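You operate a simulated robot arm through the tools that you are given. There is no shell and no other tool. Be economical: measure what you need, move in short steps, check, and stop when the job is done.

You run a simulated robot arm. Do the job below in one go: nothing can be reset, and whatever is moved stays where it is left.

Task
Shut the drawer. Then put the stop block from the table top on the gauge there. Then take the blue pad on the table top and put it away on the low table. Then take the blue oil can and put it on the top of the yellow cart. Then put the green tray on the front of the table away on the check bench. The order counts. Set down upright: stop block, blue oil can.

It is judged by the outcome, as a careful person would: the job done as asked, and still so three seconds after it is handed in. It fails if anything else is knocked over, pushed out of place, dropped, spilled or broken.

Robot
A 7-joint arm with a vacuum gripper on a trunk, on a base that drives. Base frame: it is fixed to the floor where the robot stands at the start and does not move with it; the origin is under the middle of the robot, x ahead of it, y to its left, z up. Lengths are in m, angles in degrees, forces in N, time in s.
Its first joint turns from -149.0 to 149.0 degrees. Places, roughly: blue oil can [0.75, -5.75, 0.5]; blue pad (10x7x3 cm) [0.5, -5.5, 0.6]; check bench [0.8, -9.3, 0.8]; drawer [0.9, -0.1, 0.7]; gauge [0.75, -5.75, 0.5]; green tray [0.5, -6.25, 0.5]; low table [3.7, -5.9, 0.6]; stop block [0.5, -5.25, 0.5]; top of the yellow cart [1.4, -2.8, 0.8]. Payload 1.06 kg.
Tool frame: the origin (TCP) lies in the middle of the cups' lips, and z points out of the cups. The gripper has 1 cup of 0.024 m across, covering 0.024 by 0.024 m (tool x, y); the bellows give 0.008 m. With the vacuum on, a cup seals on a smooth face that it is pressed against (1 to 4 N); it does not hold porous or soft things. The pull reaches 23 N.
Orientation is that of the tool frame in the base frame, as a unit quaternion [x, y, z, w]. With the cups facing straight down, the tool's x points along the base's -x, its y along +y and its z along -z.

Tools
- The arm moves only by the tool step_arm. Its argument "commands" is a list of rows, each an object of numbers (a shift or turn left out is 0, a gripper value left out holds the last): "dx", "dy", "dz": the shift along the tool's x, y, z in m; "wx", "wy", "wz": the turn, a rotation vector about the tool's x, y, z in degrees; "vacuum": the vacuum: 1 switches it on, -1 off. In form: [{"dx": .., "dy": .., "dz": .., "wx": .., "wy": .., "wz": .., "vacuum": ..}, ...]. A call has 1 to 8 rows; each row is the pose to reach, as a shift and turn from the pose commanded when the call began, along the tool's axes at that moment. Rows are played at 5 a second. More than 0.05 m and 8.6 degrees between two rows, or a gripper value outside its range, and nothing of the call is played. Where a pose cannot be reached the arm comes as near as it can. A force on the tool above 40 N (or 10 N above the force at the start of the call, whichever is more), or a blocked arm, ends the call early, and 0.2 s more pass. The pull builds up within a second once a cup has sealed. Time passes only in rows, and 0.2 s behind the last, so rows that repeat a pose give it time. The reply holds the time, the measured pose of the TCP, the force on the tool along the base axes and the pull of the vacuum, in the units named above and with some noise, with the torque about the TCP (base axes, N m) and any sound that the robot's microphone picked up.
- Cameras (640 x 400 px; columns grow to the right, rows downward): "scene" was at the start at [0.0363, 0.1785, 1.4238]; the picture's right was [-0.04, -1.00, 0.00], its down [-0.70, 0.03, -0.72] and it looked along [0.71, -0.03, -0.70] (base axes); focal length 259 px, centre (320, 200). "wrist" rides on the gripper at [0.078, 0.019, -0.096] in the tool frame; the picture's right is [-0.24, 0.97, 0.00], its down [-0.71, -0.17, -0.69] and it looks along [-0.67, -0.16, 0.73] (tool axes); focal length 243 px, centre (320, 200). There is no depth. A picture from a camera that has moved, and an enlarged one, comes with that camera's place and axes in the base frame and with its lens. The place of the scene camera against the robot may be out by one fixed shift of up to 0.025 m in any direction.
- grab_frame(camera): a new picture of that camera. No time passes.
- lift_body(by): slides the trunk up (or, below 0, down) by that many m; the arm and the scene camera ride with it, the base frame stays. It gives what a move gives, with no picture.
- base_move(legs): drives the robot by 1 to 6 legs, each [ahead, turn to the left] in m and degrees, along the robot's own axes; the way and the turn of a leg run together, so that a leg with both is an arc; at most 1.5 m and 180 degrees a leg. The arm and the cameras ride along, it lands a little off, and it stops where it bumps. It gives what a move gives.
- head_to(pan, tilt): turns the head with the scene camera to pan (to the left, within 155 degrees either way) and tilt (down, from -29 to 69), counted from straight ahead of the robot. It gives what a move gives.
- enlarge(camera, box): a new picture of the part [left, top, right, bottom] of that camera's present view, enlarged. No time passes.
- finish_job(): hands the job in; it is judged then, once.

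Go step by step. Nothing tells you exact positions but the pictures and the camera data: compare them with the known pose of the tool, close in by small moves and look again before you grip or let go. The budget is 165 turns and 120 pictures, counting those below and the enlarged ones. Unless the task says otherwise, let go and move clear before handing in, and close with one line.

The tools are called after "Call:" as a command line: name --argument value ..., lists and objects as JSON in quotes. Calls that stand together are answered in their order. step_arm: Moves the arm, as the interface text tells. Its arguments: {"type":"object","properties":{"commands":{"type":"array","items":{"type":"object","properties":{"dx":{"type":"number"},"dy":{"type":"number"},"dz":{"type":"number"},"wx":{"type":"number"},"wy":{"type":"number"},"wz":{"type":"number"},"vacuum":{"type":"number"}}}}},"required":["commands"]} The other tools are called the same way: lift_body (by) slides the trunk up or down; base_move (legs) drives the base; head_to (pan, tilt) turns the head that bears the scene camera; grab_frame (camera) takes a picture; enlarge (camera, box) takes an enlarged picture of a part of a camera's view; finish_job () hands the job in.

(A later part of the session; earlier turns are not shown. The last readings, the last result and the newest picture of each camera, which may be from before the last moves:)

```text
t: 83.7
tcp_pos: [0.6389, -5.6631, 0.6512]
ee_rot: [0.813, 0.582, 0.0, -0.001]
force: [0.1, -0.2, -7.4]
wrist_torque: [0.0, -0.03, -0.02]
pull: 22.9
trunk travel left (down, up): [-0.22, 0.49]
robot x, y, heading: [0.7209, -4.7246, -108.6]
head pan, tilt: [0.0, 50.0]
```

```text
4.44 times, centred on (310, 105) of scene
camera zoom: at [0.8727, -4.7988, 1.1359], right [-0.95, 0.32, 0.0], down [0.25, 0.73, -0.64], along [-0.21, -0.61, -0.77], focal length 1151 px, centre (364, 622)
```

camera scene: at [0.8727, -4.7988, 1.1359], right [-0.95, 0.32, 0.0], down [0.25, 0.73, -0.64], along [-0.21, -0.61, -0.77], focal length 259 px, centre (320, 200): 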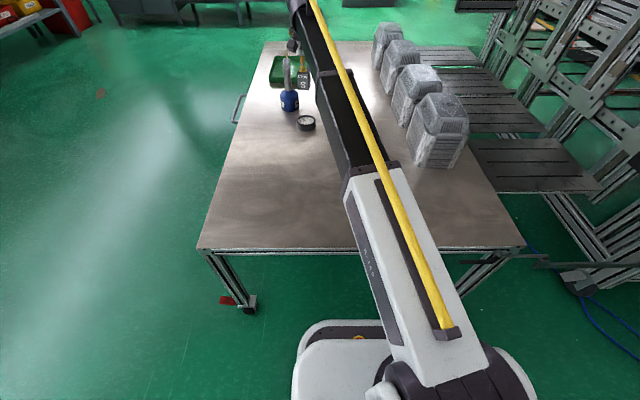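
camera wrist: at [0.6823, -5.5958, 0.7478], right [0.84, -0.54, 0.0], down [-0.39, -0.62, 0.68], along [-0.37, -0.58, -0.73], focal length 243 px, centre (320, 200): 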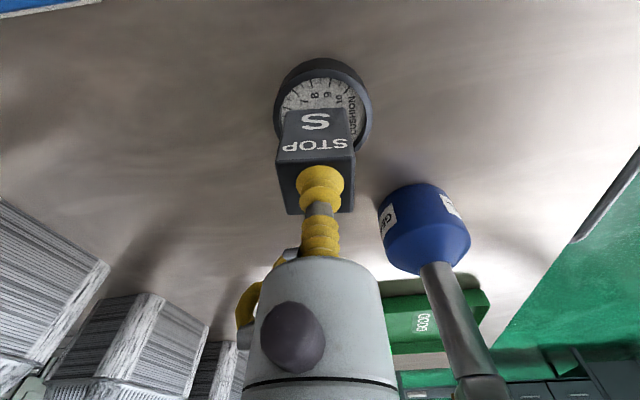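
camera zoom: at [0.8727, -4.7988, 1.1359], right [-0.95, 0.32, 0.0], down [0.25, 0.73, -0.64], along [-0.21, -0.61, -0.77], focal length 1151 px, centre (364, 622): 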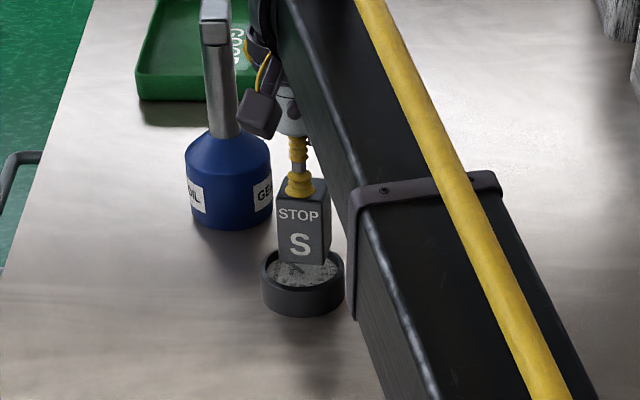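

The block is inside the rim outline, with about 1 cm left to go. I'll ease it down and watch the force.

Call:
step_arm --commands '[{"dx": 0.003, "dz": 0.003}, {"dx": 0.003, "dz": 0.006}, {"dx": 0.003, "dz": 0.009}, {"dx": 0.003, "dz": 0.011}, {"dx": 0.003, "dz": 0.011}]'

Call:
enlarge --camera "scene" --box '[250, 60, 370, 150]'

```text
t: 84.9
tcp_pos: [0.6404, -5.6601, 0.6394]
ee_rot: [0.813, 0.582, 0.0, 0.0]
force: [-0.3, 0.2, -7.9]
wrist_torque: [0.01, -0.03, 0.03]
pull: 22.8
trunk travel left (down, up): [-0.22, 0.49]
robot x, y, heading: [0.7215, -4.7227, -108.8]
head pan, tilt: [0.0, 50.0]
```

```text
4.44 times, centred on (310, 105) of scene
camera zoom: at [0.8727, -4.7988, 1.1359], right [-0.95, 0.32, 0.0], down [0.25, 0.73, -0.64], along [-0.21, -0.61, -0.77], focal length 1151 px, centre (364, 622)
```

zoom: 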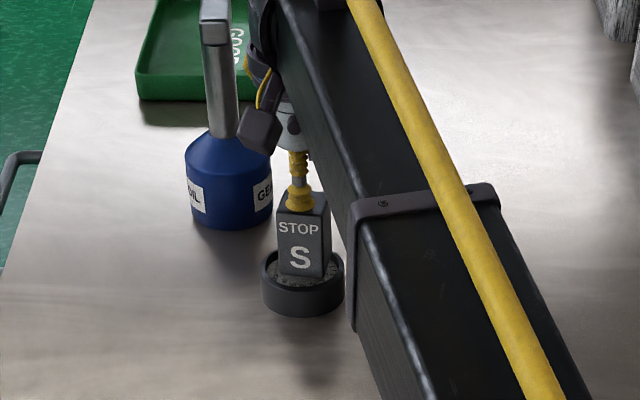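

Call:
step_arm --commands '[{"dz": 0.002}, {"dz": 0.004}, {"dz": 0.006}, {"dz": 0.006}]'

```text
t: 85.9
tcp_pos: [0.6408, -5.6598, 0.6361]
ee_rot: [0.813, 0.582, -0.001, 0.002]
force: [0.0, -4.3, 16.4]
wrist_torque: [-0.07, -0.01, 0.07]
pull: 23.0
trunk travel left (down, up): [-0.22, 0.49]
robot x, y, heading: [0.7222, -4.7255, -108.9]
head pan, tilt: [0.0, 50.0]
```

It's in contact. I'll ease off the excess force and look before letting go.

Call:
step_arm --commands '[{"dz": -0.002}, {"dz": -0.003}, {"dz": -0.003}]'

Call:
enlarge --camera "scene" --box '[270, 80, 350, 140]'

Call:
enlarge --camera "wrist" --box '[250, 40, 410, 220]'

```text
t: 86.7
tcp_pos: [0.6406, -5.6601, 0.6367]
ee_rot: [0.814, 0.581, 0.001, -0.001]
force: [0.6, -0.3, -6.8]
wrist_torque: [-0.01, 0.02, -0.01]
pull: 22.9
trunk travel left (down, up): [-0.22, 0.49]
robot x, y, heading: [0.7215, -4.7246, -108.9]
head pan, tilt: [0.0, 50.0]
```

```text
6.67 times, centred on (310, 110) of scene
camera zoom: at [0.8728, -4.7987, 1.1357], right [-0.95, 0.32, 0.0], down [0.25, 0.73, -0.64], along [-0.21, -0.61, -0.77], focal length 1726 px, centre (387, 800)
```

zoom: 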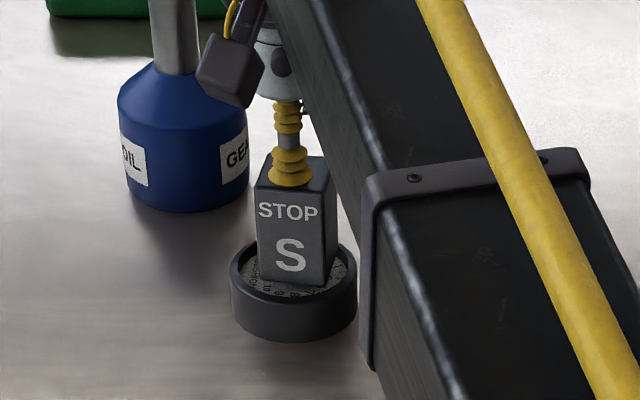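

```text
2.22 times, centred on (330, 130) of wrist
camera zoom: at [0.6836, -5.5929, 0.7332], right [0.84, -0.54, 0.0], down [-0.39, -0.62, 0.68], along [-0.37, -0.58, -0.73], focal length 539 px, centre (298, 356)
```

zoom: 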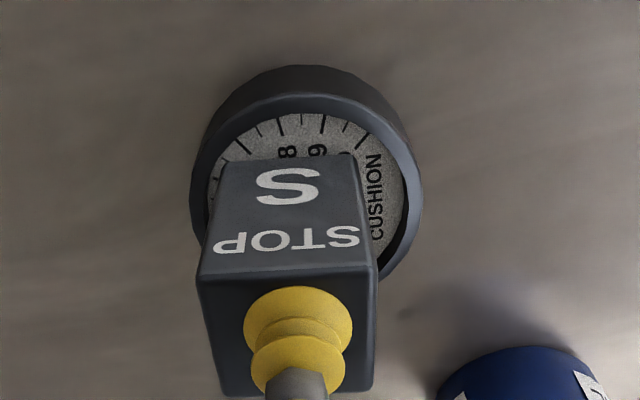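

It's centred within a few millimetres and stands inside the rim. A tiny correction sideways, then I'll touch down gently and release.

Call:
step_arm --commands '[{"dy": 0.003}, {"dy": 0.003, "dz": 0.0015}, {"dy": 0.003, "dz": 0.0025}, {"dy": 0.003, "dz": 0.0025}]'

```text
t: 87.7
tcp_pos: [0.6427, -5.661, 0.6383]
ee_rot: [0.813, 0.583, -0.001, 0.0]
force: [0.8, -3.7, 6.1]
wrist_torque: [0.0, -0.01, 0.03]
pull: 23.0
trunk travel left (down, up): [-0.22, 0.49]
robot x, y, heading: [0.7203, -4.7258, -108.9]
head pan, tilt: [0.0, 50.0]
```

Call:
step_arm --commands '[{"vacuum": -1}, {}, {}, {}, {}, {"dz": -0.004}, {"dz": -0.012}, {"dz": -0.03}]'

Call:
enlarge --camera "scene" --box '[270, 80, 350, 140]'

```text
t: 89.5
tcp_pos: [0.6444, -5.6608, 0.665]
ee_rot: [0.813, 0.582, 0.0, 0.001]
force: [-0.2, 0.3, 0.3]
wrist_torque: [0.0, 0.04, -0.02]
pull: 0.0
trunk travel left (down, up): [-0.22, 0.49]
robot x, y, heading: [0.7244, -4.7273, -108.8]
head pan, tilt: [0.0, 50.0]
```

```text
6.67 times, centred on (310, 110) of scene
camera zoom: at [0.8728, -4.7983, 1.1359], right [-0.95, 0.32, 0.0], down [0.25, 0.73, -0.64], along [-0.21, -0.61, -0.77], focal length 1726 px, centre (387, 800)
```

zoom: 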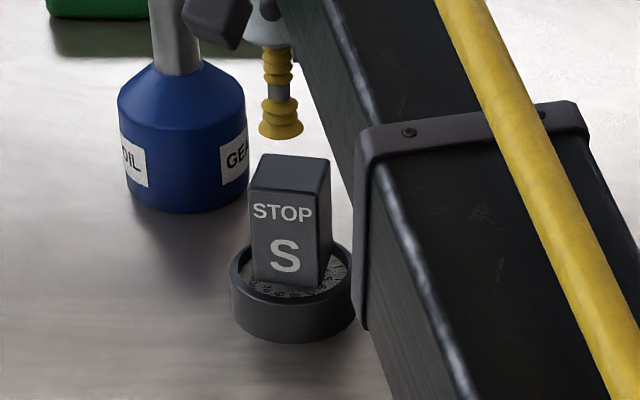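

The stop block stands on the gauge. Next is the blue pad at about (0.534, -5.479, top near 0.575), so I'll rise clear and move above it.

Call:
step_arm --commands '[{"dz": -0.045}, {"dz": -0.09}, {"dz": -0.1, "dx": 0.027, "dy": -0.033}, {"dz": -0.1, "dx": 0.055, "dy": -0.065}, {"dz": -0.1, "dx": 0.082, "dy": -0.098}, {"dz": -0.1, "dx": 0.11, "dy": -0.13}, {"dz": -0.1, "dx": 0.137, "dy": -0.163}]'

Call:
grab_frame --camera "wrist"

```text
t: 91.1
tcp_pos: [0.5323, -5.4775, 0.7676]
ee_rot: [0.813, 0.582, 0.001, 0.0]
force: [-0.4, -0.3, 0.1]
wrist_torque: [-0.02, -0.02, -0.02]
pull: 0.0
trunk travel left (down, up): [-0.22, 0.49]
robot x, y, heading: [0.7259, -4.7224, -109.0]
head pan, tilt: [0.0, 50.0]
```

```text
78 pictures are left
camera wrist: at [0.5755, -5.411, 0.8646], right [0.84, -0.54, 0.0], down [-0.39, -0.62, 0.68], along [-0.37, -0.58, -0.73], focal length 243 px, centre (320, 200)
```

wrist: 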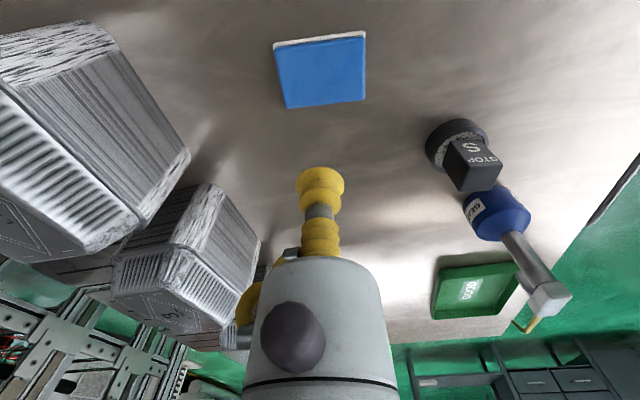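

The pad is centred under the tool. I'll go down with the vacuum on.

Call:
step_arm --commands '[{"dz": 0.05}, {"dz": 0.1}, {"dz": 0.15}, {"dz": 0.175, "vacuum": 1}, {"dz": 0.183}, {"dz": 0.188}, {"dz": 0.191}, {"dz": 0.193}]'

Call:
enlarge --camera "wrist" --box '[220, 80, 420, 240]'

```text
t: 92.9
tcp_pos: [0.5329, -5.4788, 0.5733]
ee_rot: [0.813, 0.582, -0.002, 0.0]
force: [-1.5, -3.3, 17.8]
wrist_torque: [0.03, -0.01, 0.03]
pull: 23.2
trunk travel left (down, up): [-0.22, 0.49]
robot x, y, heading: [0.7189, -4.7262, -108.8]
head pan, tilt: [0.0, 50.0]
```

```text
2.50 times, centred on (320, 160) of wrist
camera zoom: at [0.5759, -5.4113, 0.6691], right [0.84, -0.54, 0.0], down [-0.39, -0.61, 0.69], along [-0.37, -0.58, -0.73], focal length 606 px, centre (320, 300)
```

zoom: 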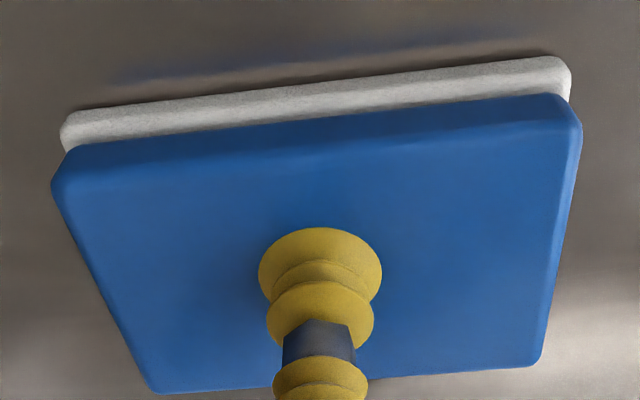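

It has sealed with a pull of 23 N. I'll lift it, and raise the trunk so the camera sees over everything.

Call:
step_arm --commands '[{"dz": -0.01}, {"dz": -0.04}, {"dz": -0.09}, {"dz": -0.14}, {"dz": -0.19}, {"dz": -0.24}]'

Call:
lift_body --by 0.3

Call:
head_to --pan 100 --tilt 20

Call:
grab_frame --camera "scene"

```text
t: 94.3
tcp_pos: [0.534, -5.4768, 0.812]
ee_rot: [0.813, 0.582, 0.0, 0.0]
force: [-0.2, -0.3, -0.4]
wrist_torque: [0.02, -0.01, 0.0]
pull: 22.5
trunk travel left (down, up): [-0.22, 0.49]
robot x, y, heading: [0.7227, -4.7244, -109.0]
head pan, tilt: [0.0, 50.0]
```

```text
t: 97.3
tcp_pos: [0.5345, -5.4772, 1.1125]
ee_rot: [0.813, 0.582, -0.001, 0.001]
force: [-0.2, -0.1, -0.9]
wrist_torque: [0.0, -0.01, -0.02]
pull: 22.5
trunk travel left (down, up): [-0.52, 0.19]
robot x, y, heading: [0.7192, -4.7262, -108.8]
head pan, tilt: [0.0, 50.0]
```

```text
t: 99.0
tcp_pos: [0.5329, -5.4777, 1.1109]
ee_rot: [0.813, 0.582, 0.0, 0.0]
force: [-0.1, -0.1, -0.9]
wrist_torque: [-0.02, 0.03, 0.0]
pull: 22.6
trunk travel left (down, up): [-0.52, 0.19]
robot x, y, heading: [0.7203, -4.7277, -108.8]
head pan, tilt: [100.0, 20.0]
```

```text
76 pictures are left
camera scene: at [0.9896, -4.7396, 1.4815], right [-0.15, -0.99, 0.0], down [-0.34, 0.05, -0.94], along [0.93, -0.14, -0.34], focal length 259 px, centre (320, 200)
```

scene: 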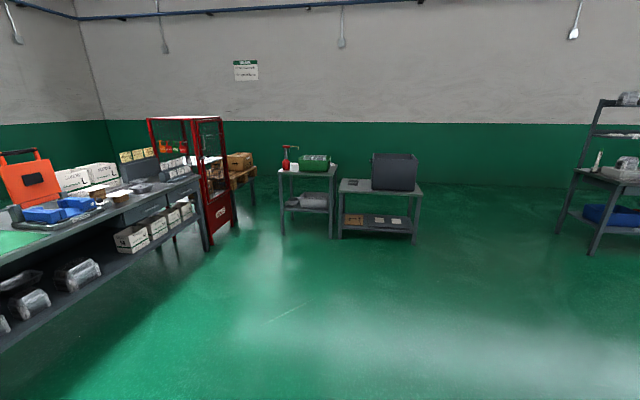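

Call:
enlarge --camera "scene" --box '[260, 130, 440, 250]'

Call:
grab_frame --camera "wrist"

```text
3.33 times, centred on (350, 190) of scene
camera zoom: at [0.9896, -4.7396, 1.4815], right [-0.15, -0.99, 0.0], down [-0.34, 0.05, -0.94], along [0.93, -0.14, -0.34], focal length 863 px, centre (220, 233)
```

zoom: 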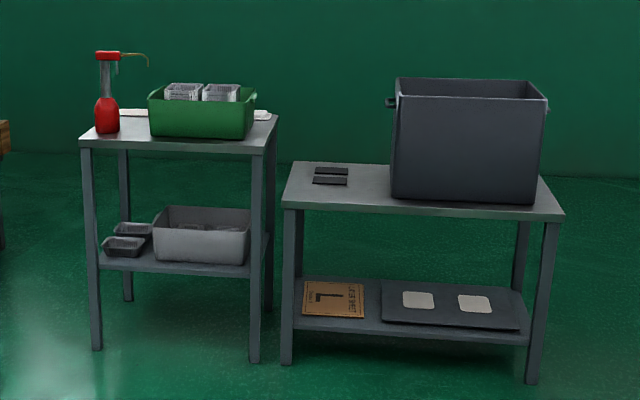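

```text
74 pictures are left
camera wrist: at [0.5766, -5.4104, 1.2084], right [0.84, -0.54, 0.0], down [-0.39, -0.62, 0.69], along [-0.37, -0.58, -0.73], focal length 243 px, centre (320, 200)
```

wrist: 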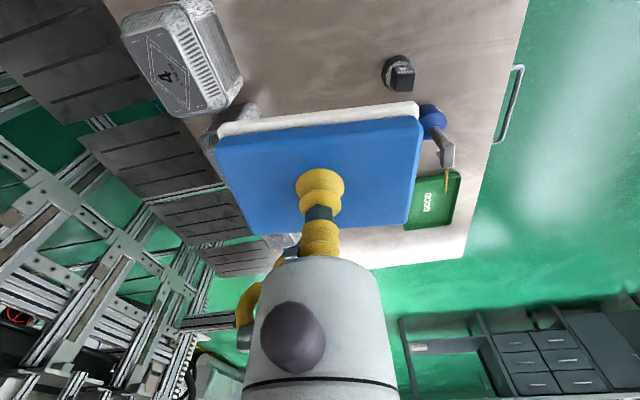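

The pad is held level. The low table has a free spot on its top between two small dark pieces and the grey bin. I'll retract the arm, back away from the work table and drive over.

Call:
step_arm --commands '[{"dx": 0.045}, {"dx": 0.09}, {"dx": 0.135}, {"dx": 0.18}]'

Call:
base_move --legs '[[-0.4, 0], [0, 79.8], [1.3, 0], [1.1, 0], [0, 29]]'

Call:
head_to --pan 0 --tilt 40

Call:
grab_frame --camera "scene"

Call:
grab_frame --camera "wrist"

```text
t: 99.8
tcp_pos: [0.573, -5.3655, 1.1113]
ee_rot: [0.813, 0.583, -0.005, 0.003]
force: [-0.3, -6.8, -13.3]
wrist_torque: [-0.28, 0.16, -0.01]
pull: 22.8
trunk travel left (down, up): [-0.52, 0.19]
robot x, y, heading: [0.724, -4.7239, -108.9]
head pan, tilt: [100.0, 20.0]
stopped in row 3: the force on the tool passed its limit at 55 N (the readings are from after the stop); the commanded pose is now the measured one
```

```text
t: 118.6
tcp_pos: [3.6042, -5.4674, 1.112]
ee_rot: [0.001, 1.0, -0.001, 0.006]
force: [12.1, 1.9, -26.8]
wrist_torque: [-0.47, -1.0, -0.24]
pull: 22.6
trunk travel left (down, up): [-0.52, 0.19]
robot x, y, heading: [2.9491, -5.5237, -0.0]
head pan, tilt: [100.0, 20.0]
```

```text
t: 120.4
tcp_pos: [3.6027, -5.4683, 1.1119]
ee_rot: [0.001, 1.0, -0.001, 0.006]
force: [10.6, 1.1, -21.4]
wrist_torque: [-0.33, -0.8, -0.22]
pull: 23.2
trunk travel left (down, up): [-0.52, 0.19]
robot x, y, heading: [2.9468, -5.5316, -0.2]
head pan, tilt: [0.0, 40.0]
```

```text
73 pictures are left
camera scene: at [2.9899, -5.3479, 1.4501], right [0.0, -1.0, 0.0], down [-0.64, 0.0, -0.77], along [0.77, 0.0, -0.64], focal length 259 px, centre (320, 200)
```

scene: 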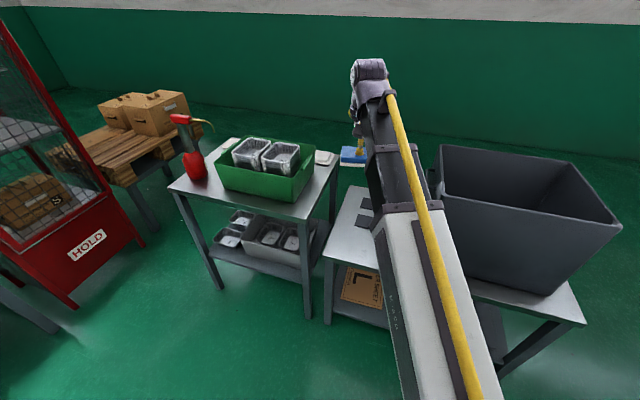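

```text
72 pictures are left
camera wrist: at [3.5246, -5.4492, 1.2072], right [0.24, 0.97, 0.0], down [0.7, -0.17, 0.69], along [0.67, -0.16, -0.72], focal length 243 px, centre (320, 200)
```

wrist: 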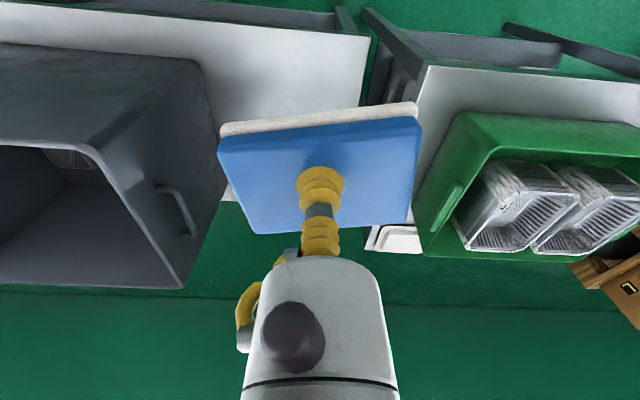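

The force shows the pad is pressing on the robot's own arm because I retracted too far, so extending forward will free it. The free spot on the low table is about (3.73, -5.55), and I'm moving over it now.

Call:
step_arm --commands '[{"dx": -0.03}, {"dx": -0.06, "dy": -0.02}, {"dx": -0.09, "dy": -0.05}, {"dx": -0.126, "dy": -0.082}, {"dx": -0.126, "dy": -0.082}]'

Call:
grab_frame --camera "wrist"

Call:
grab_frame --camera "scene"

```text
t: 121.6
tcp_pos: [3.7288, -5.5498, 1.1138]
ee_rot: [0.002, 1.0, 0.0, 0.005]
force: [-0.1, 0.3, -0.8]
wrist_torque: [-0.02, -0.01, 0.02]
pull: 22.7
trunk travel left (down, up): [-0.52, 0.19]
robot x, y, heading: [2.9478, -5.5276, -0.3]
head pan, tilt: [0.0, 40.0]
```

```text
71 pictures are left
camera wrist: at [3.6501, -5.5318, 1.2087], right [0.24, 0.97, 0.0], down [0.7, -0.17, 0.69], along [0.67, -0.16, -0.72], focal length 243 px, centre (320, 200)
```

wrist: 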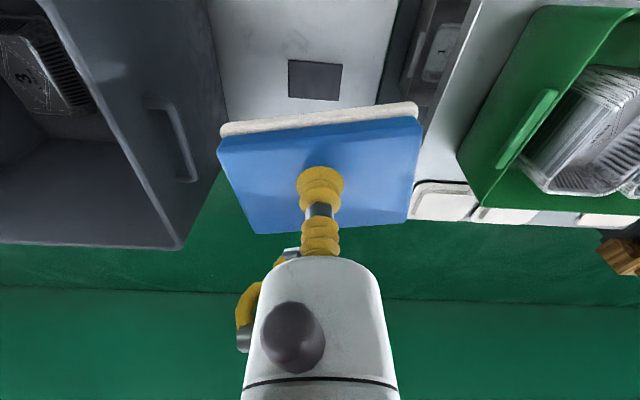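

```text
70 pictures are left
camera scene: at [2.9902, -5.3482, 1.4501], right [0.0, -1.0, 0.0], down [-0.64, 0.0, -0.77], along [0.77, 0.0, -0.64], focal length 259 px, centre (320, 200)
```

scene: 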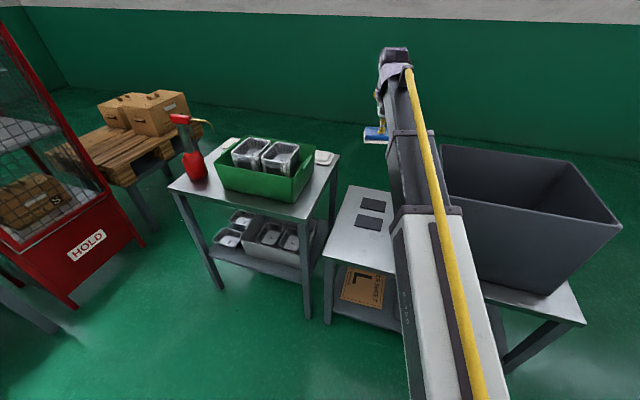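

The nearer dark piece starts at x≈3.80, so I'll shift 4 cm back to the clear strip in front of it and lower the trunk.

Call:
step_arm --commands '[{"dx": 0.02, "dy": 0.003}, {"dx": 0.036, "dy": 0.006}, {"dx": 0.036, "dy": 0.006}]'

Call:
lift_body --by -0.36

Call:
grab_frame --camera "wrist"

Call:
grab_frame --camera "scene"

```text
t: 122.4
tcp_pos: [3.6931, -5.5432, 1.1133]
ee_rot: [0.001, 1.0, -0.001, 0.005]
force: [-1.4, -0.1, 0.4]
wrist_torque: [0.0, 0.01, 0.02]
pull: 22.9
trunk travel left (down, up): [-0.52, 0.19]
robot x, y, heading: [2.9484, -5.5288, -0.0]
head pan, tilt: [0.0, 40.0]
```

```text
t: 125.9
tcp_pos: [3.6936, -5.5437, 0.7528]
ee_rot: [0.001, 1.0, -0.001, 0.006]
force: [-0.3, 0.0, -1.5]
wrist_torque: [0.02, -0.01, -0.02]
pull: 22.9
trunk travel left (down, up): [-0.16, 0.55]
robot x, y, heading: [2.9484, -5.5292, -0.3]
head pan, tilt: [0.0, 40.0]
```

```text
69 pictures are left
camera wrist: at [3.6144, -5.5252, 0.8484], right [0.24, 0.97, 0.0], down [0.7, -0.17, 0.69], along [0.67, -0.16, -0.72], focal length 243 px, centre (320, 200)
```

wrist: 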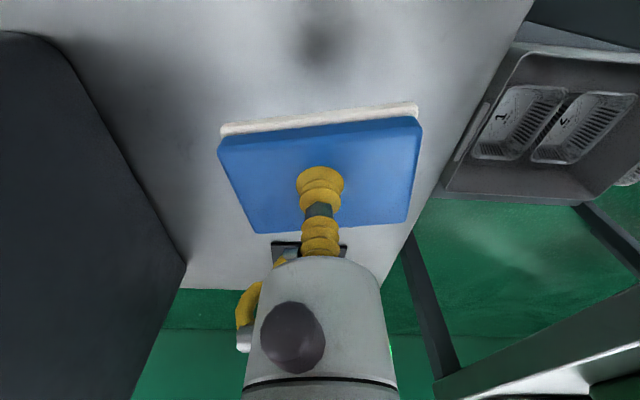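

```text
68 pictures are left
camera scene: at [2.9899, -5.348, 1.0901], right [0.0, -1.0, 0.0], down [-0.64, 0.0, -0.77], along [0.77, 0.0, -0.64], focal length 259 px, centre (320, 200)
```

scene: 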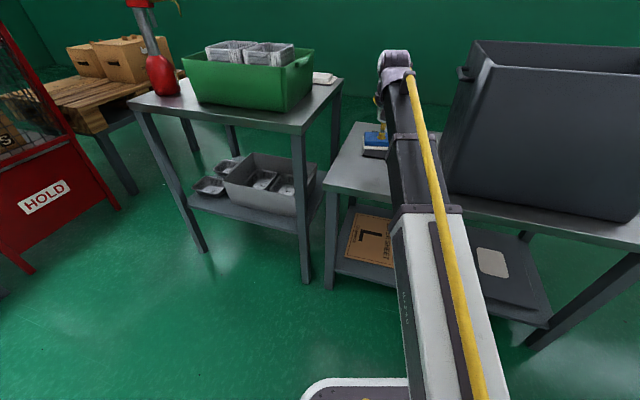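

The pad is over clear surface, with the bin well to the right. I'll lower it slowly until it touches.

Call:
step_arm --commands '[{"dz": 0.03}, {"dz": 0.05}, {"dz": 0.06}, {"dz": 0.068}, {"dz": 0.075}, {"dz": 0.081}, {"dz": 0.087}, {"dz": 0.092}]'

Call:
grab_frame --camera "wrist"

```text
t: 127.7
tcp_pos: [3.6954, -5.5433, 0.6608]
ee_rot: [0.001, 1.0, -0.001, 0.004]
force: [0.5, 0.8, -0.4]
wrist_torque: [0.02, -0.02, -0.01]
pull: 22.5
trunk travel left (down, up): [-0.16, 0.55]
robot x, y, heading: [2.9494, -5.5306, -0.2]
head pan, tilt: [0.0, 40.0]
```

```text
67 pictures are left
camera wrist: at [3.6152, -5.5258, 0.7561], right [0.24, 0.97, 0.0], down [0.7, -0.17, 0.69], along [0.67, -0.16, -0.72], focal length 243 px, centre (320, 200)
```

wrist: 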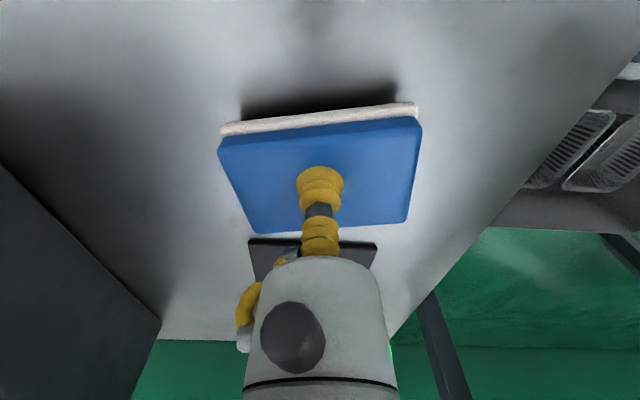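

Call:
step_arm --commands '[{"dz": 0.004}, {"dz": 0.008}, {"dz": 0.012}, {"dz": 0.016}, {"dz": 0.016}]'

```text
t: 128.9
tcp_pos: [3.6948, -5.5441, 0.6463]
ee_rot: [0.001, 1.0, -0.001, 0.007]
force: [4.5, -1.0, 12.8]
wrist_torque: [0.02, 0.12, 0.0]
pull: 22.6
trunk travel left (down, up): [-0.16, 0.55]
robot x, y, heading: [2.9547, -5.5332, -0.4]
head pan, tilt: [0.0, 40.0]
```

Contact at z≈0.646. Releasing and rising.

Call:
step_arm --commands '[{"dz": -0.001, "vacuum": -1}, {"dz": -0.001}, {"dz": -0.001}, {"dz": -0.001}, {"dz": -0.004}, {"dz": -0.02}, {"dz": -0.06}, {"dz": -0.1}]'

Call:
grab_frame --camera "wrist"

```text
t: 130.7
tcp_pos: [3.6932, -5.5411, 0.7449]
ee_rot: [0.001, 1.0, -0.001, 0.006]
force: [0.9, -0.1, 0.7]
wrist_torque: [-0.04, 0.01, -0.02]
pull: 0.1
trunk travel left (down, up): [-0.16, 0.55]
robot x, y, heading: [2.9468, -5.5288, -0.2]
head pan, tilt: [0.0, 40.0]
```

```text
66 pictures are left
camera wrist: at [3.6148, -5.5236, 0.8398], right [0.24, 0.97, 0.0], down [0.7, -0.17, 0.69], along [0.67, -0.16, -0.72], focal length 243 px, centre (320, 200)
```

wrist: 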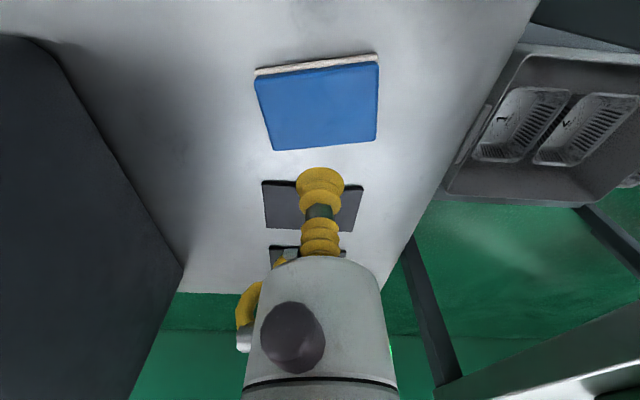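

The pad lies flat on the low table. I'll raise up, back out and drive to the east side of the work table, from where I can reach both the oil can and the tray.

Call:
lift_body --by 0.36

Call:
base_move --legs '[[-0.3, 0], [0, -154.8], [1.42, 0], [0, -44.3]]'

Call:
head_to --pan 0 --tilt 55

Call:
grab_frame --camera "scene"

Call:
grab_frame --camera "wrist"

```text
t: 134.2
tcp_pos: [3.6945, -5.5414, 1.104]
ee_rot: [0.001, 1.0, -0.001, 0.006]
force: [0.3, 0.0, -0.5]
wrist_torque: [-0.04, -0.02, 0.02]
pull: 0.1
trunk travel left (down, up): [-0.52, 0.19]
robot x, y, heading: [2.9498, -5.5286, -0.2]
head pan, tilt: [0.0, 40.0]
```

```text
t: 151.2
tcp_pos: [0.6635, -5.899, 1.1039]
ee_rot: [0.987, -0.159, -0.006, -0.001]
force: [-0.7, 0.1, 0.0]
wrist_torque: [-0.02, -0.03, -0.03]
pull: 0.1
trunk travel left (down, up): [-0.52, 0.19]
robot x, y, heading: [1.3705, -6.1402, 161.7]
head pan, tilt: [0.0, 40.0]
```

```text
t: 152.0
tcp_pos: [0.6642, -5.8994, 1.1031]
ee_rot: [0.988, -0.157, -0.006, -0.002]
force: [0.2, 0.2, 0.3]
wrist_torque: [0.02, -0.04, 0.01]
pull: 0.0
trunk travel left (down, up): [-0.52, 0.19]
robot x, y, heading: [1.367, -6.1427, 161.9]
head pan, tilt: [0.0, 55.0]
```

```text
65 pictures are left
camera scene: at [1.2876, -6.2824, 1.4295], right [0.31, 0.95, 0.0], down [0.78, -0.26, -0.57], along [-0.55, 0.18, -0.82], focal length 259 px, centre (320, 200)
```

scene: 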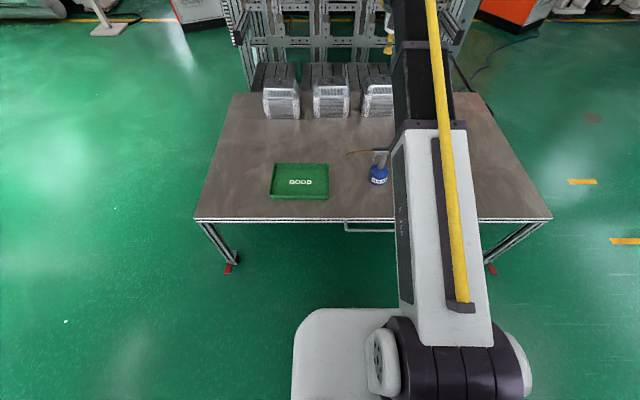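

```text
64 pictures are left
camera wrist: at [0.733, -5.9429, 1.1994], right [-0.53, -0.85, 0.0], down [-0.61, 0.38, 0.69], along [-0.59, 0.36, -0.72], focal length 243 px, centre (320, 200)
```

wrist: 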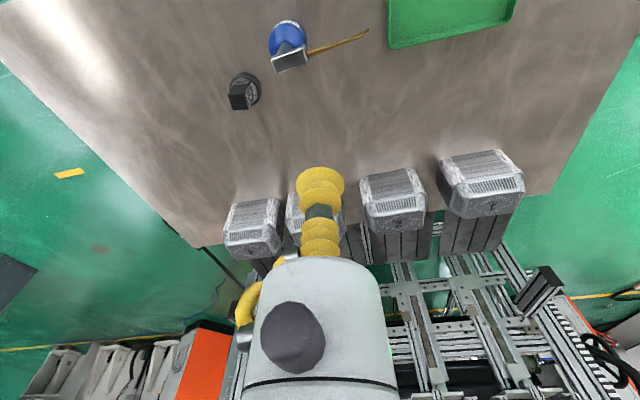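

Call:
enlarge --camera "wrist" --box '[210, 0, 390, 120]'

Call:
enlarge --camera "scene" --box '[330, 130, 410, 200]'

```text
3.33 times, centred on (300, 60) of wrist
camera zoom: at [0.733, -5.9429, 1.1994], right [-0.53, -0.85, 0.0], down [-0.61, 0.38, 0.69], along [-0.59, 0.36, -0.72], focal length 809 px, centre (387, 667)
```

zoom: 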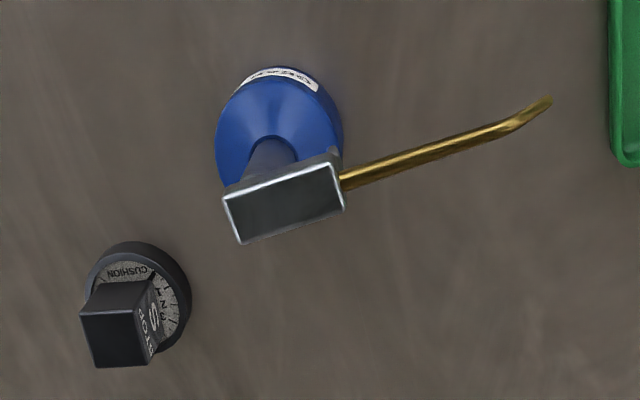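

```text
5.71 times, centred on (370, 165) of scene
camera zoom: at [1.2876, -6.2824, 1.4295], right [0.31, 0.95, 0.0], down [0.78, -0.26, -0.57], along [-0.55, 0.18, -0.82], focal length 1480 px, centre (34, 400)
```

zoom: 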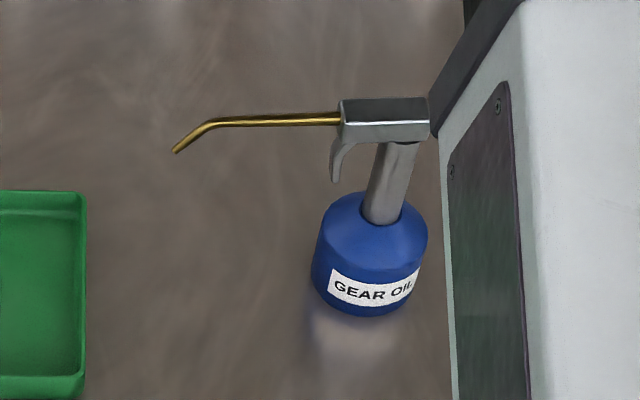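

The oil can's pump head has a flat top of about 6×3 cm, centred near (0.662, -5.835, 0.72). I'll grip it above the pipe, so I'm moving over that point and lowering.

Call:
step_arm --commands '[{"dx": -0.011, "dy": -0.033}, {"dx": -0.0217, "dy": -0.0667}]'

Call:
lift_body --by -0.25

Call:
grab_frame --camera "wrist"

```text
t: 152.6
tcp_pos: [0.6623, -5.8291, 1.1032]
ee_rot: [0.988, -0.157, -0.005, -0.002]
force: [0.2, -0.5, 1.1]
wrist_torque: [0.01, 0.0, -0.01]
pull: 0.1
trunk travel left (down, up): [-0.52, 0.19]
robot x, y, heading: [1.3665, -6.1397, 161.6]
head pan, tilt: [0.0, 55.0]
```

```text
t: 155.2
tcp_pos: [0.663, -5.829, 0.8533]
ee_rot: [0.988, -0.157, -0.006, -0.001]
force: [-0.1, 0.3, 0.2]
wrist_torque: [0.03, 0.05, 0.0]
pull: 0.2
trunk travel left (down, up): [-0.27, 0.44]
robot x, y, heading: [1.3694, -6.1393, 161.6]
head pan, tilt: [0.0, 55.0]
```

```text
61 pictures are left
camera wrist: at [0.7326, -5.8728, 0.9499], right [-0.53, -0.85, 0.0], down [-0.61, 0.38, 0.69], along [-0.59, 0.36, -0.72], focal length 243 px, centre (320, 200)
```

wrist: 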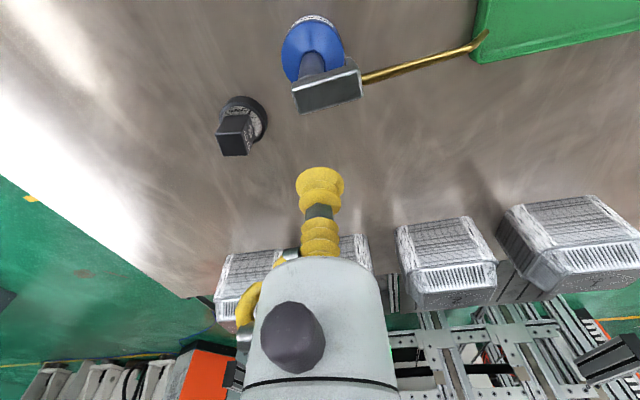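

The aim is good: the cup lands on the pipe side of the head. Going down with vacuum.

Call:
step_arm --commands '[{"dz": 0.05}, {"dz": 0.09}, {"dz": 0.112, "vacuum": 1}, {"dz": 0.118}, {"dz": 0.122}]'

Call:
enlarge --camera "wrist" --box '[240, 80, 400, 220]'

```text
t: 156.4
tcp_pos: [0.6625, -5.8287, 0.7326]
ee_rot: [0.987, -0.158, -0.006, -0.001]
force: [-0.8, -0.9, 2.5]
wrist_torque: [-0.07, -0.06, -0.05]
pull: 22.8
trunk travel left (down, up): [-0.27, 0.44]
robot x, y, heading: [1.3672, -6.1425, 161.9]
head pan, tilt: [0.0, 55.0]
```

```text
2.86 times, centred on (320, 150) of wrist
camera zoom: at [0.731, -5.8725, 0.8285], right [-0.53, -0.85, 0.0], down [-0.61, 0.38, 0.69], along [-0.59, 0.36, -0.72], focal length 693 px, centre (320, 343)
```

zoom: 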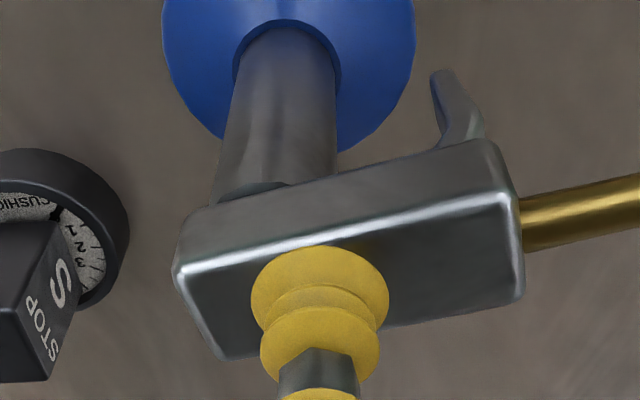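

It has sealed. I'll lift straight up and check how it hangs.

Call:
step_arm --commands '[{"dz": -0.005}, {"dz": -0.02}, {"dz": -0.05}, {"dz": -0.09}, {"dz": -0.13}, {"dz": -0.13}]'

Call:
lift_body --by 0.3

Call:
grab_frame --camera "wrist"

Call:
grab_frame --camera "scene"

```text
t: 157.8
tcp_pos: [0.6633, -5.8286, 0.8616]
ee_rot: [0.988, -0.157, -0.005, -0.002]
force: [0.1, 0.7, -3.7]
wrist_torque: [-0.02, 0.0, -0.01]
pull: 23.2
trunk travel left (down, up): [-0.27, 0.44]
robot x, y, heading: [1.3673, -6.1401, 161.7]
head pan, tilt: [0.0, 55.0]
```

```text
t: 160.8
tcp_pos: [0.6641, -5.8276, 1.1637]
ee_rot: [0.988, -0.157, -0.005, -0.001]
force: [0.3, 0.0, -2.0]
wrist_torque: [-0.07, -0.03, 0.01]
pull: 23.0
trunk travel left (down, up): [-0.57, 0.14]
robot x, y, heading: [1.3654, -6.14, 161.9]
head pan, tilt: [0.0, 55.0]
```

```text
59 pictures are left
camera wrist: at [0.7324, -5.8721, 1.2575], right [-0.53, -0.85, 0.0], down [-0.61, 0.38, 0.69], along [-0.59, 0.36, -0.72], focal length 243 px, centre (320, 200)
```

wrist: 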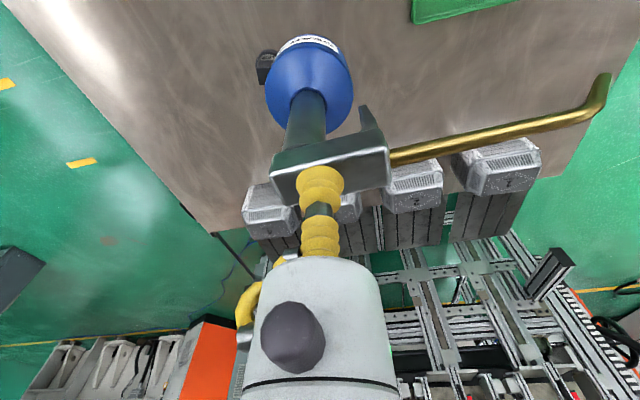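

```text
58 pictures are left
camera scene: at [1.2874, -6.2823, 1.4794], right [0.31, 0.95, 0.0], down [0.78, -0.26, -0.57], along [-0.54, 0.18, -0.82], focal length 259 px, centre (320, 200)
```

scene: 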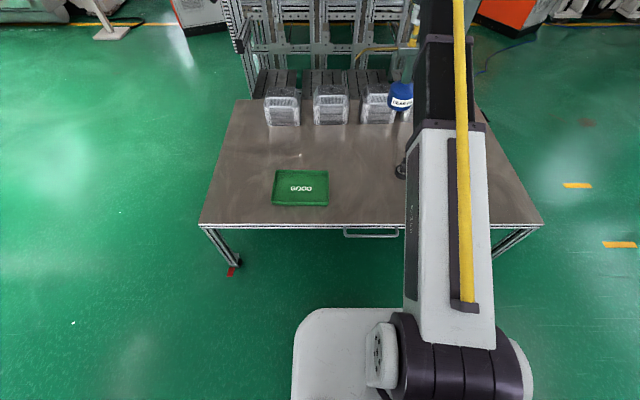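

Call:
enlarge --camera "scene" --box '[260, 120, 420, 220]'

```text
4.00 times, centred on (340, 170) of scene
camera zoom: at [1.2874, -6.2823, 1.4794], right [0.31, 0.95, 0.0], down [0.78, -0.26, -0.57], along [-0.54, 0.18, -0.82], focal length 1036 px, centre (240, 320)
```

zoom: 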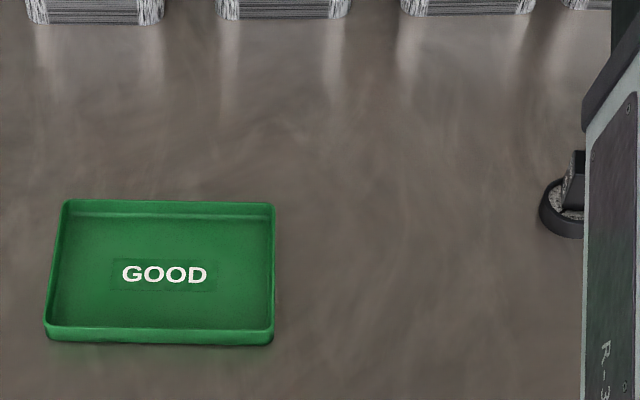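

The table is clean, the can hangs straight, and the block still stands on the gauge. I'll drive around the table corner to the south end of the yellow cart.

Call:
base_move --legs '[[0, -88.9], [1.3, 0], [0, 35], [1.05, 0], [0, -17.8]]'

Call:
head_to --pan 0 --tilt 40

Call:
grab_frame --camera "scene"

Call:
grab_frame --camera "wrist"

```text
t: 178.7
tcp_pos: [1.5026, -3.1583, 1.1614]
ee_rot: [0.709, -0.705, -0.005, -0.004]
force: [0.1, 0.1, -2.9]
wrist_torque: [-0.01, 0.02, 0.0]
pull: 22.6
trunk travel left (down, up): [-0.57, 0.14]
robot x, y, heading: [1.4315, -3.9262, 90.2]
head pan, tilt: [0.0, 55.0]
```

```text
t: 179.4
tcp_pos: [1.5031, -3.157, 1.1619]
ee_rot: [0.709, -0.705, -0.003, -0.004]
force: [0.0, -0.5, -3.5]
wrist_torque: [-0.01, 0.05, -0.02]
pull: 23.1
trunk travel left (down, up): [-0.57, 0.14]
robot x, y, heading: [1.4274, -3.9246, 90.1]
head pan, tilt: [0.0, 40.0]
```

```text
56 pictures are left
camera scene: at [1.2592, -3.8734, 1.5], right [1.0, 0.01, 0.0], down [0.0, -0.64, -0.77], along [0.0, 0.77, -0.64], focal length 259 px, centre (320, 200)
```

scene: 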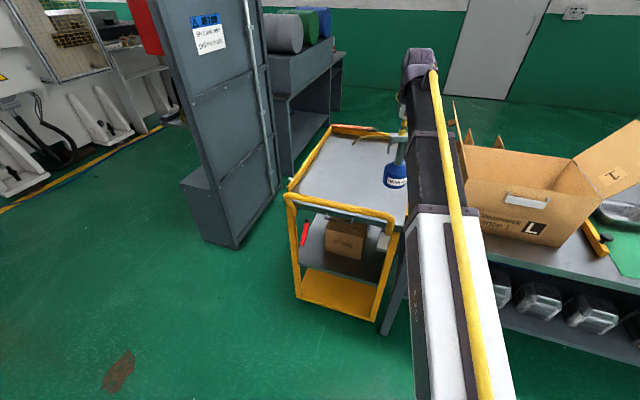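

```text
55 pictures are left
camera wrist: at [1.4845, -3.2379, 1.2576], right [-0.97, 0.23, 0.0], down [0.17, 0.7, 0.69], along [0.16, 0.68, -0.72], focal length 243 px, centre (320, 200)
```

wrist: 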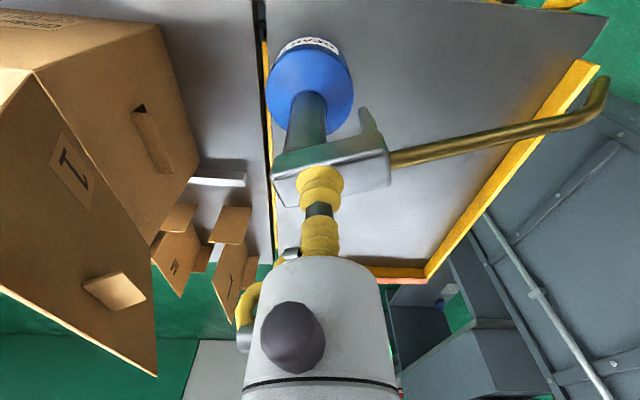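

The cart top spans roughly x 1.15–1.6 and y -3.1 to -2.3, and it is clear. I'll raise the can a bit more, drive 0.2 m closer and move over the cart top.

Call:
lift_body --by 0.1

Call:
base_move --legs '[[0.2, 0]]'

Call:
step_arm --commands '[{"dx": -0.03, "dy": 0.02}, {"dx": -0.06, "dy": 0.045}, {"dx": -0.1, "dy": 0.073}, {"dx": -0.1, "dy": 0.073}]'

Call:
grab_frame --camera "wrist"

Call:
grab_frame --camera "scene"

```text
t: 180.8
tcp_pos: [1.503, -3.1584, 1.2615]
ee_rot: [0.709, -0.705, -0.003, -0.005]
force: [0.9, -0.4, -4.4]
wrist_torque: [0.01, 0.01, 0.03]
pull: 22.8
trunk travel left (down, up): [-0.67, 0.04]
robot x, y, heading: [1.4276, -3.9283, 90.3]
head pan, tilt: [0.0, 40.0]
```

```text
t: 182.4
tcp_pos: [1.5038, -2.9544, 1.2625]
ee_rot: [0.709, -0.705, -0.004, -0.005]
force: [0.0, -0.6, -3.8]
wrist_torque: [0.01, -0.01, 0.03]
pull: 22.8
trunk travel left (down, up): [-0.67, 0.04]
robot x, y, heading: [1.4302, -3.7215, 90.3]
head pan, tilt: [0.0, 40.0]
```

```text
t: 183.4
tcp_pos: [1.4276, -2.8548, 1.2619]
ee_rot: [0.708, -0.706, -0.002, -0.004]
force: [0.0, 0.5, -2.8]
wrist_torque: [-0.01, 0.0, 0.01]
pull: 23.1
trunk travel left (down, up): [-0.67, 0.04]
robot x, y, heading: [1.4302, -3.72, 90.1]
head pan, tilt: [0.0, 40.0]
```

```text
54 pictures are left
camera wrist: at [1.4098, -2.9352, 1.3575], right [-0.97, 0.23, 0.0], down [0.17, 0.7, 0.69], along [0.16, 0.67, -0.72], focal length 243 px, centre (320, 200)
```

wrist: 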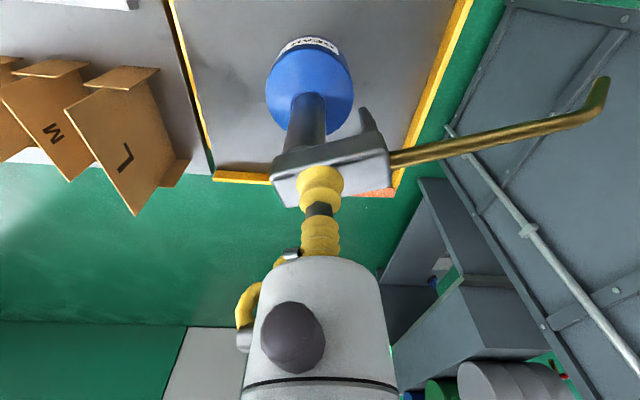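

```text
53 pictures are left
camera scene: at [1.2583, -3.6702, 1.6001], right [1.0, 0.0, 0.0], down [0.0, -0.64, -0.77], along [0.0, 0.77, -0.64], focal length 259 px, centre (320, 200)
```

scene: 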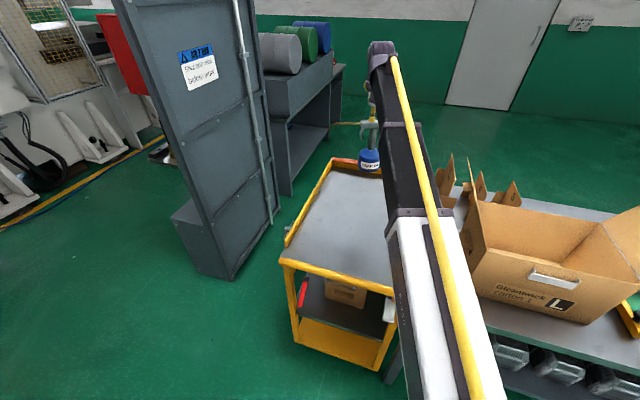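

The can hovers over the middle of the cart top. I'll lower the trunk 0.2 m and look again.

Call:
lift_body --by -0.2

Call:
grab_frame --camera "wrist"

Call:
grab_frame --camera "scene"

```text
t: 185.6
tcp_pos: [1.4297, -2.8544, 1.0616]
ee_rot: [0.709, -0.705, -0.003, -0.004]
force: [-0.7, 0.1, -2.3]
wrist_torque: [-0.03, 0.02, 0.02]
pull: 23.0
trunk travel left (down, up): [-0.47, 0.24]
robot x, y, heading: [1.4289, -3.7213, 90.4]
head pan, tilt: [0.0, 40.0]
```

```text
52 pictures are left
camera wrist: at [1.41, -2.9355, 1.1578], right [-0.97, 0.23, 0.0], down [0.17, 0.7, 0.69], along [0.16, 0.67, -0.72], focal length 243 px, centre (320, 200)
```

wrist: 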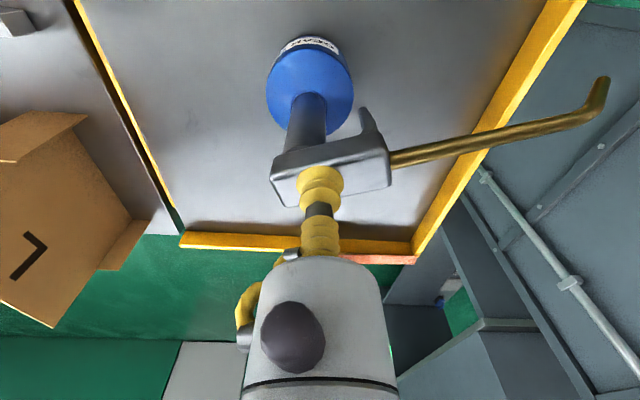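

```text
51 pictures are left
camera scene: at [1.2585, -3.6705, 1.4001], right [1.0, 0.0, 0.0], down [0.0, -0.64, -0.77], along [0.0, 0.77, -0.64], focal length 259 px, centre (320, 200)
```

scene: 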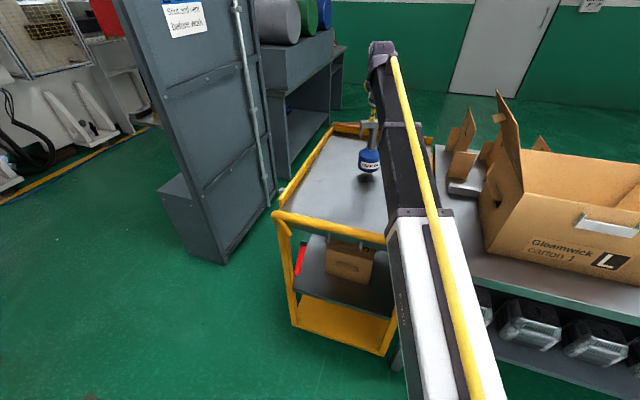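

Call:
step_arm --commands '[{"dz": 0.015}, {"dz": 0.027}, {"dz": 0.036}, {"dz": 0.044}, {"dz": 0.05}, {"dz": 0.056}, {"dz": 0.062}]'

Call:
enlarge --camera "scene" --box '[320, 90, 440, 210]'

```text
t: 186.7
tcp_pos: [1.4285, -2.8539, 1.0228]
ee_rot: [0.708, -0.706, -0.007, -0.008]
force: [-1.7, 3.9, 18.2]
wrist_torque: [-0.1, -0.05, 0.05]
pull: 22.0
trunk travel left (down, up): [-0.47, 0.24]
robot x, y, heading: [1.4308, -3.7205, 90.1]
head pan, tilt: [0.0, 40.0]
stopped in row 5: the force on the tool passed its limit at 45 N (the readings are from after the stop); the commanded pose is now the measured one
```

```text
3.33 times, centred on (380, 150) of scene
camera zoom: at [1.2584, -3.6726, 1.4002], right [1.0, 0.0, 0.0], down [0.0, -0.64, -0.77], along [0.0, 0.77, -0.64], focal length 863 px, centre (120, 367)
```

zoom: 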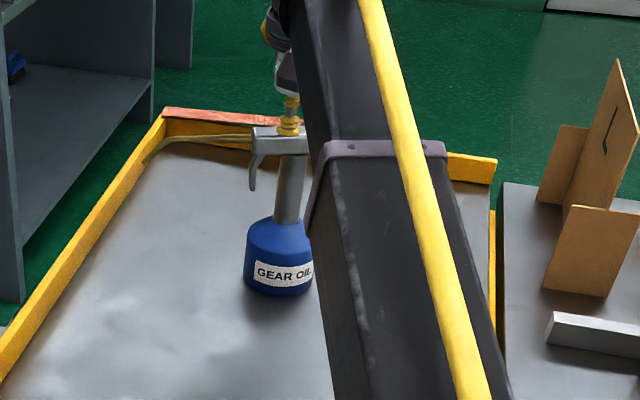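

It made contact, so the can should be standing on the cart top. I'll relieve the push and look before releasing.

Call:
step_arm --commands '[{"dz": -0.002}, {"dz": -0.003}, {"dz": -0.003}]'

Call:
enlarge --camera "wrist" --box '[220, 0, 420, 240]'

```text
t: 187.4
tcp_pos: [1.4275, -2.8524, 1.0231]
ee_rot: [0.709, -0.705, -0.007, -0.007]
force: [-0.2, 2.8, 10.3]
wrist_torque: [-0.07, -0.07, 0.01]
pull: 22.8
trunk travel left (down, up): [-0.47, 0.24]
robot x, y, heading: [1.4311, -3.7232, 90.3]
head pan, tilt: [0.0, 40.0]
```

```text
1.67 times, centred on (320, 120) of wrist
camera zoom: at [1.4092, -2.9349, 1.1187], right [-0.97, 0.23, 0.0], down [0.17, 0.7, 0.7], along [0.16, 0.68, -0.72], focal length 404 px, centre (320, 333)
```

zoom: 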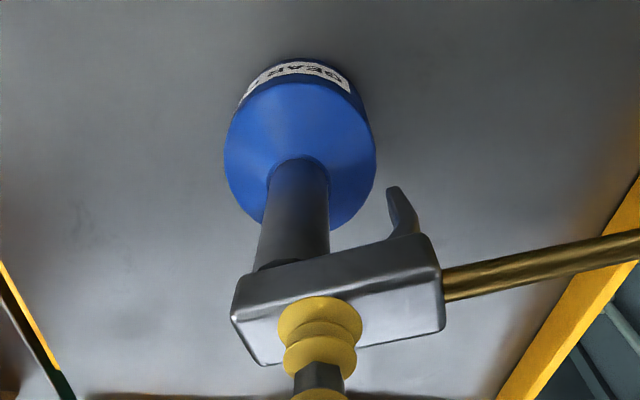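

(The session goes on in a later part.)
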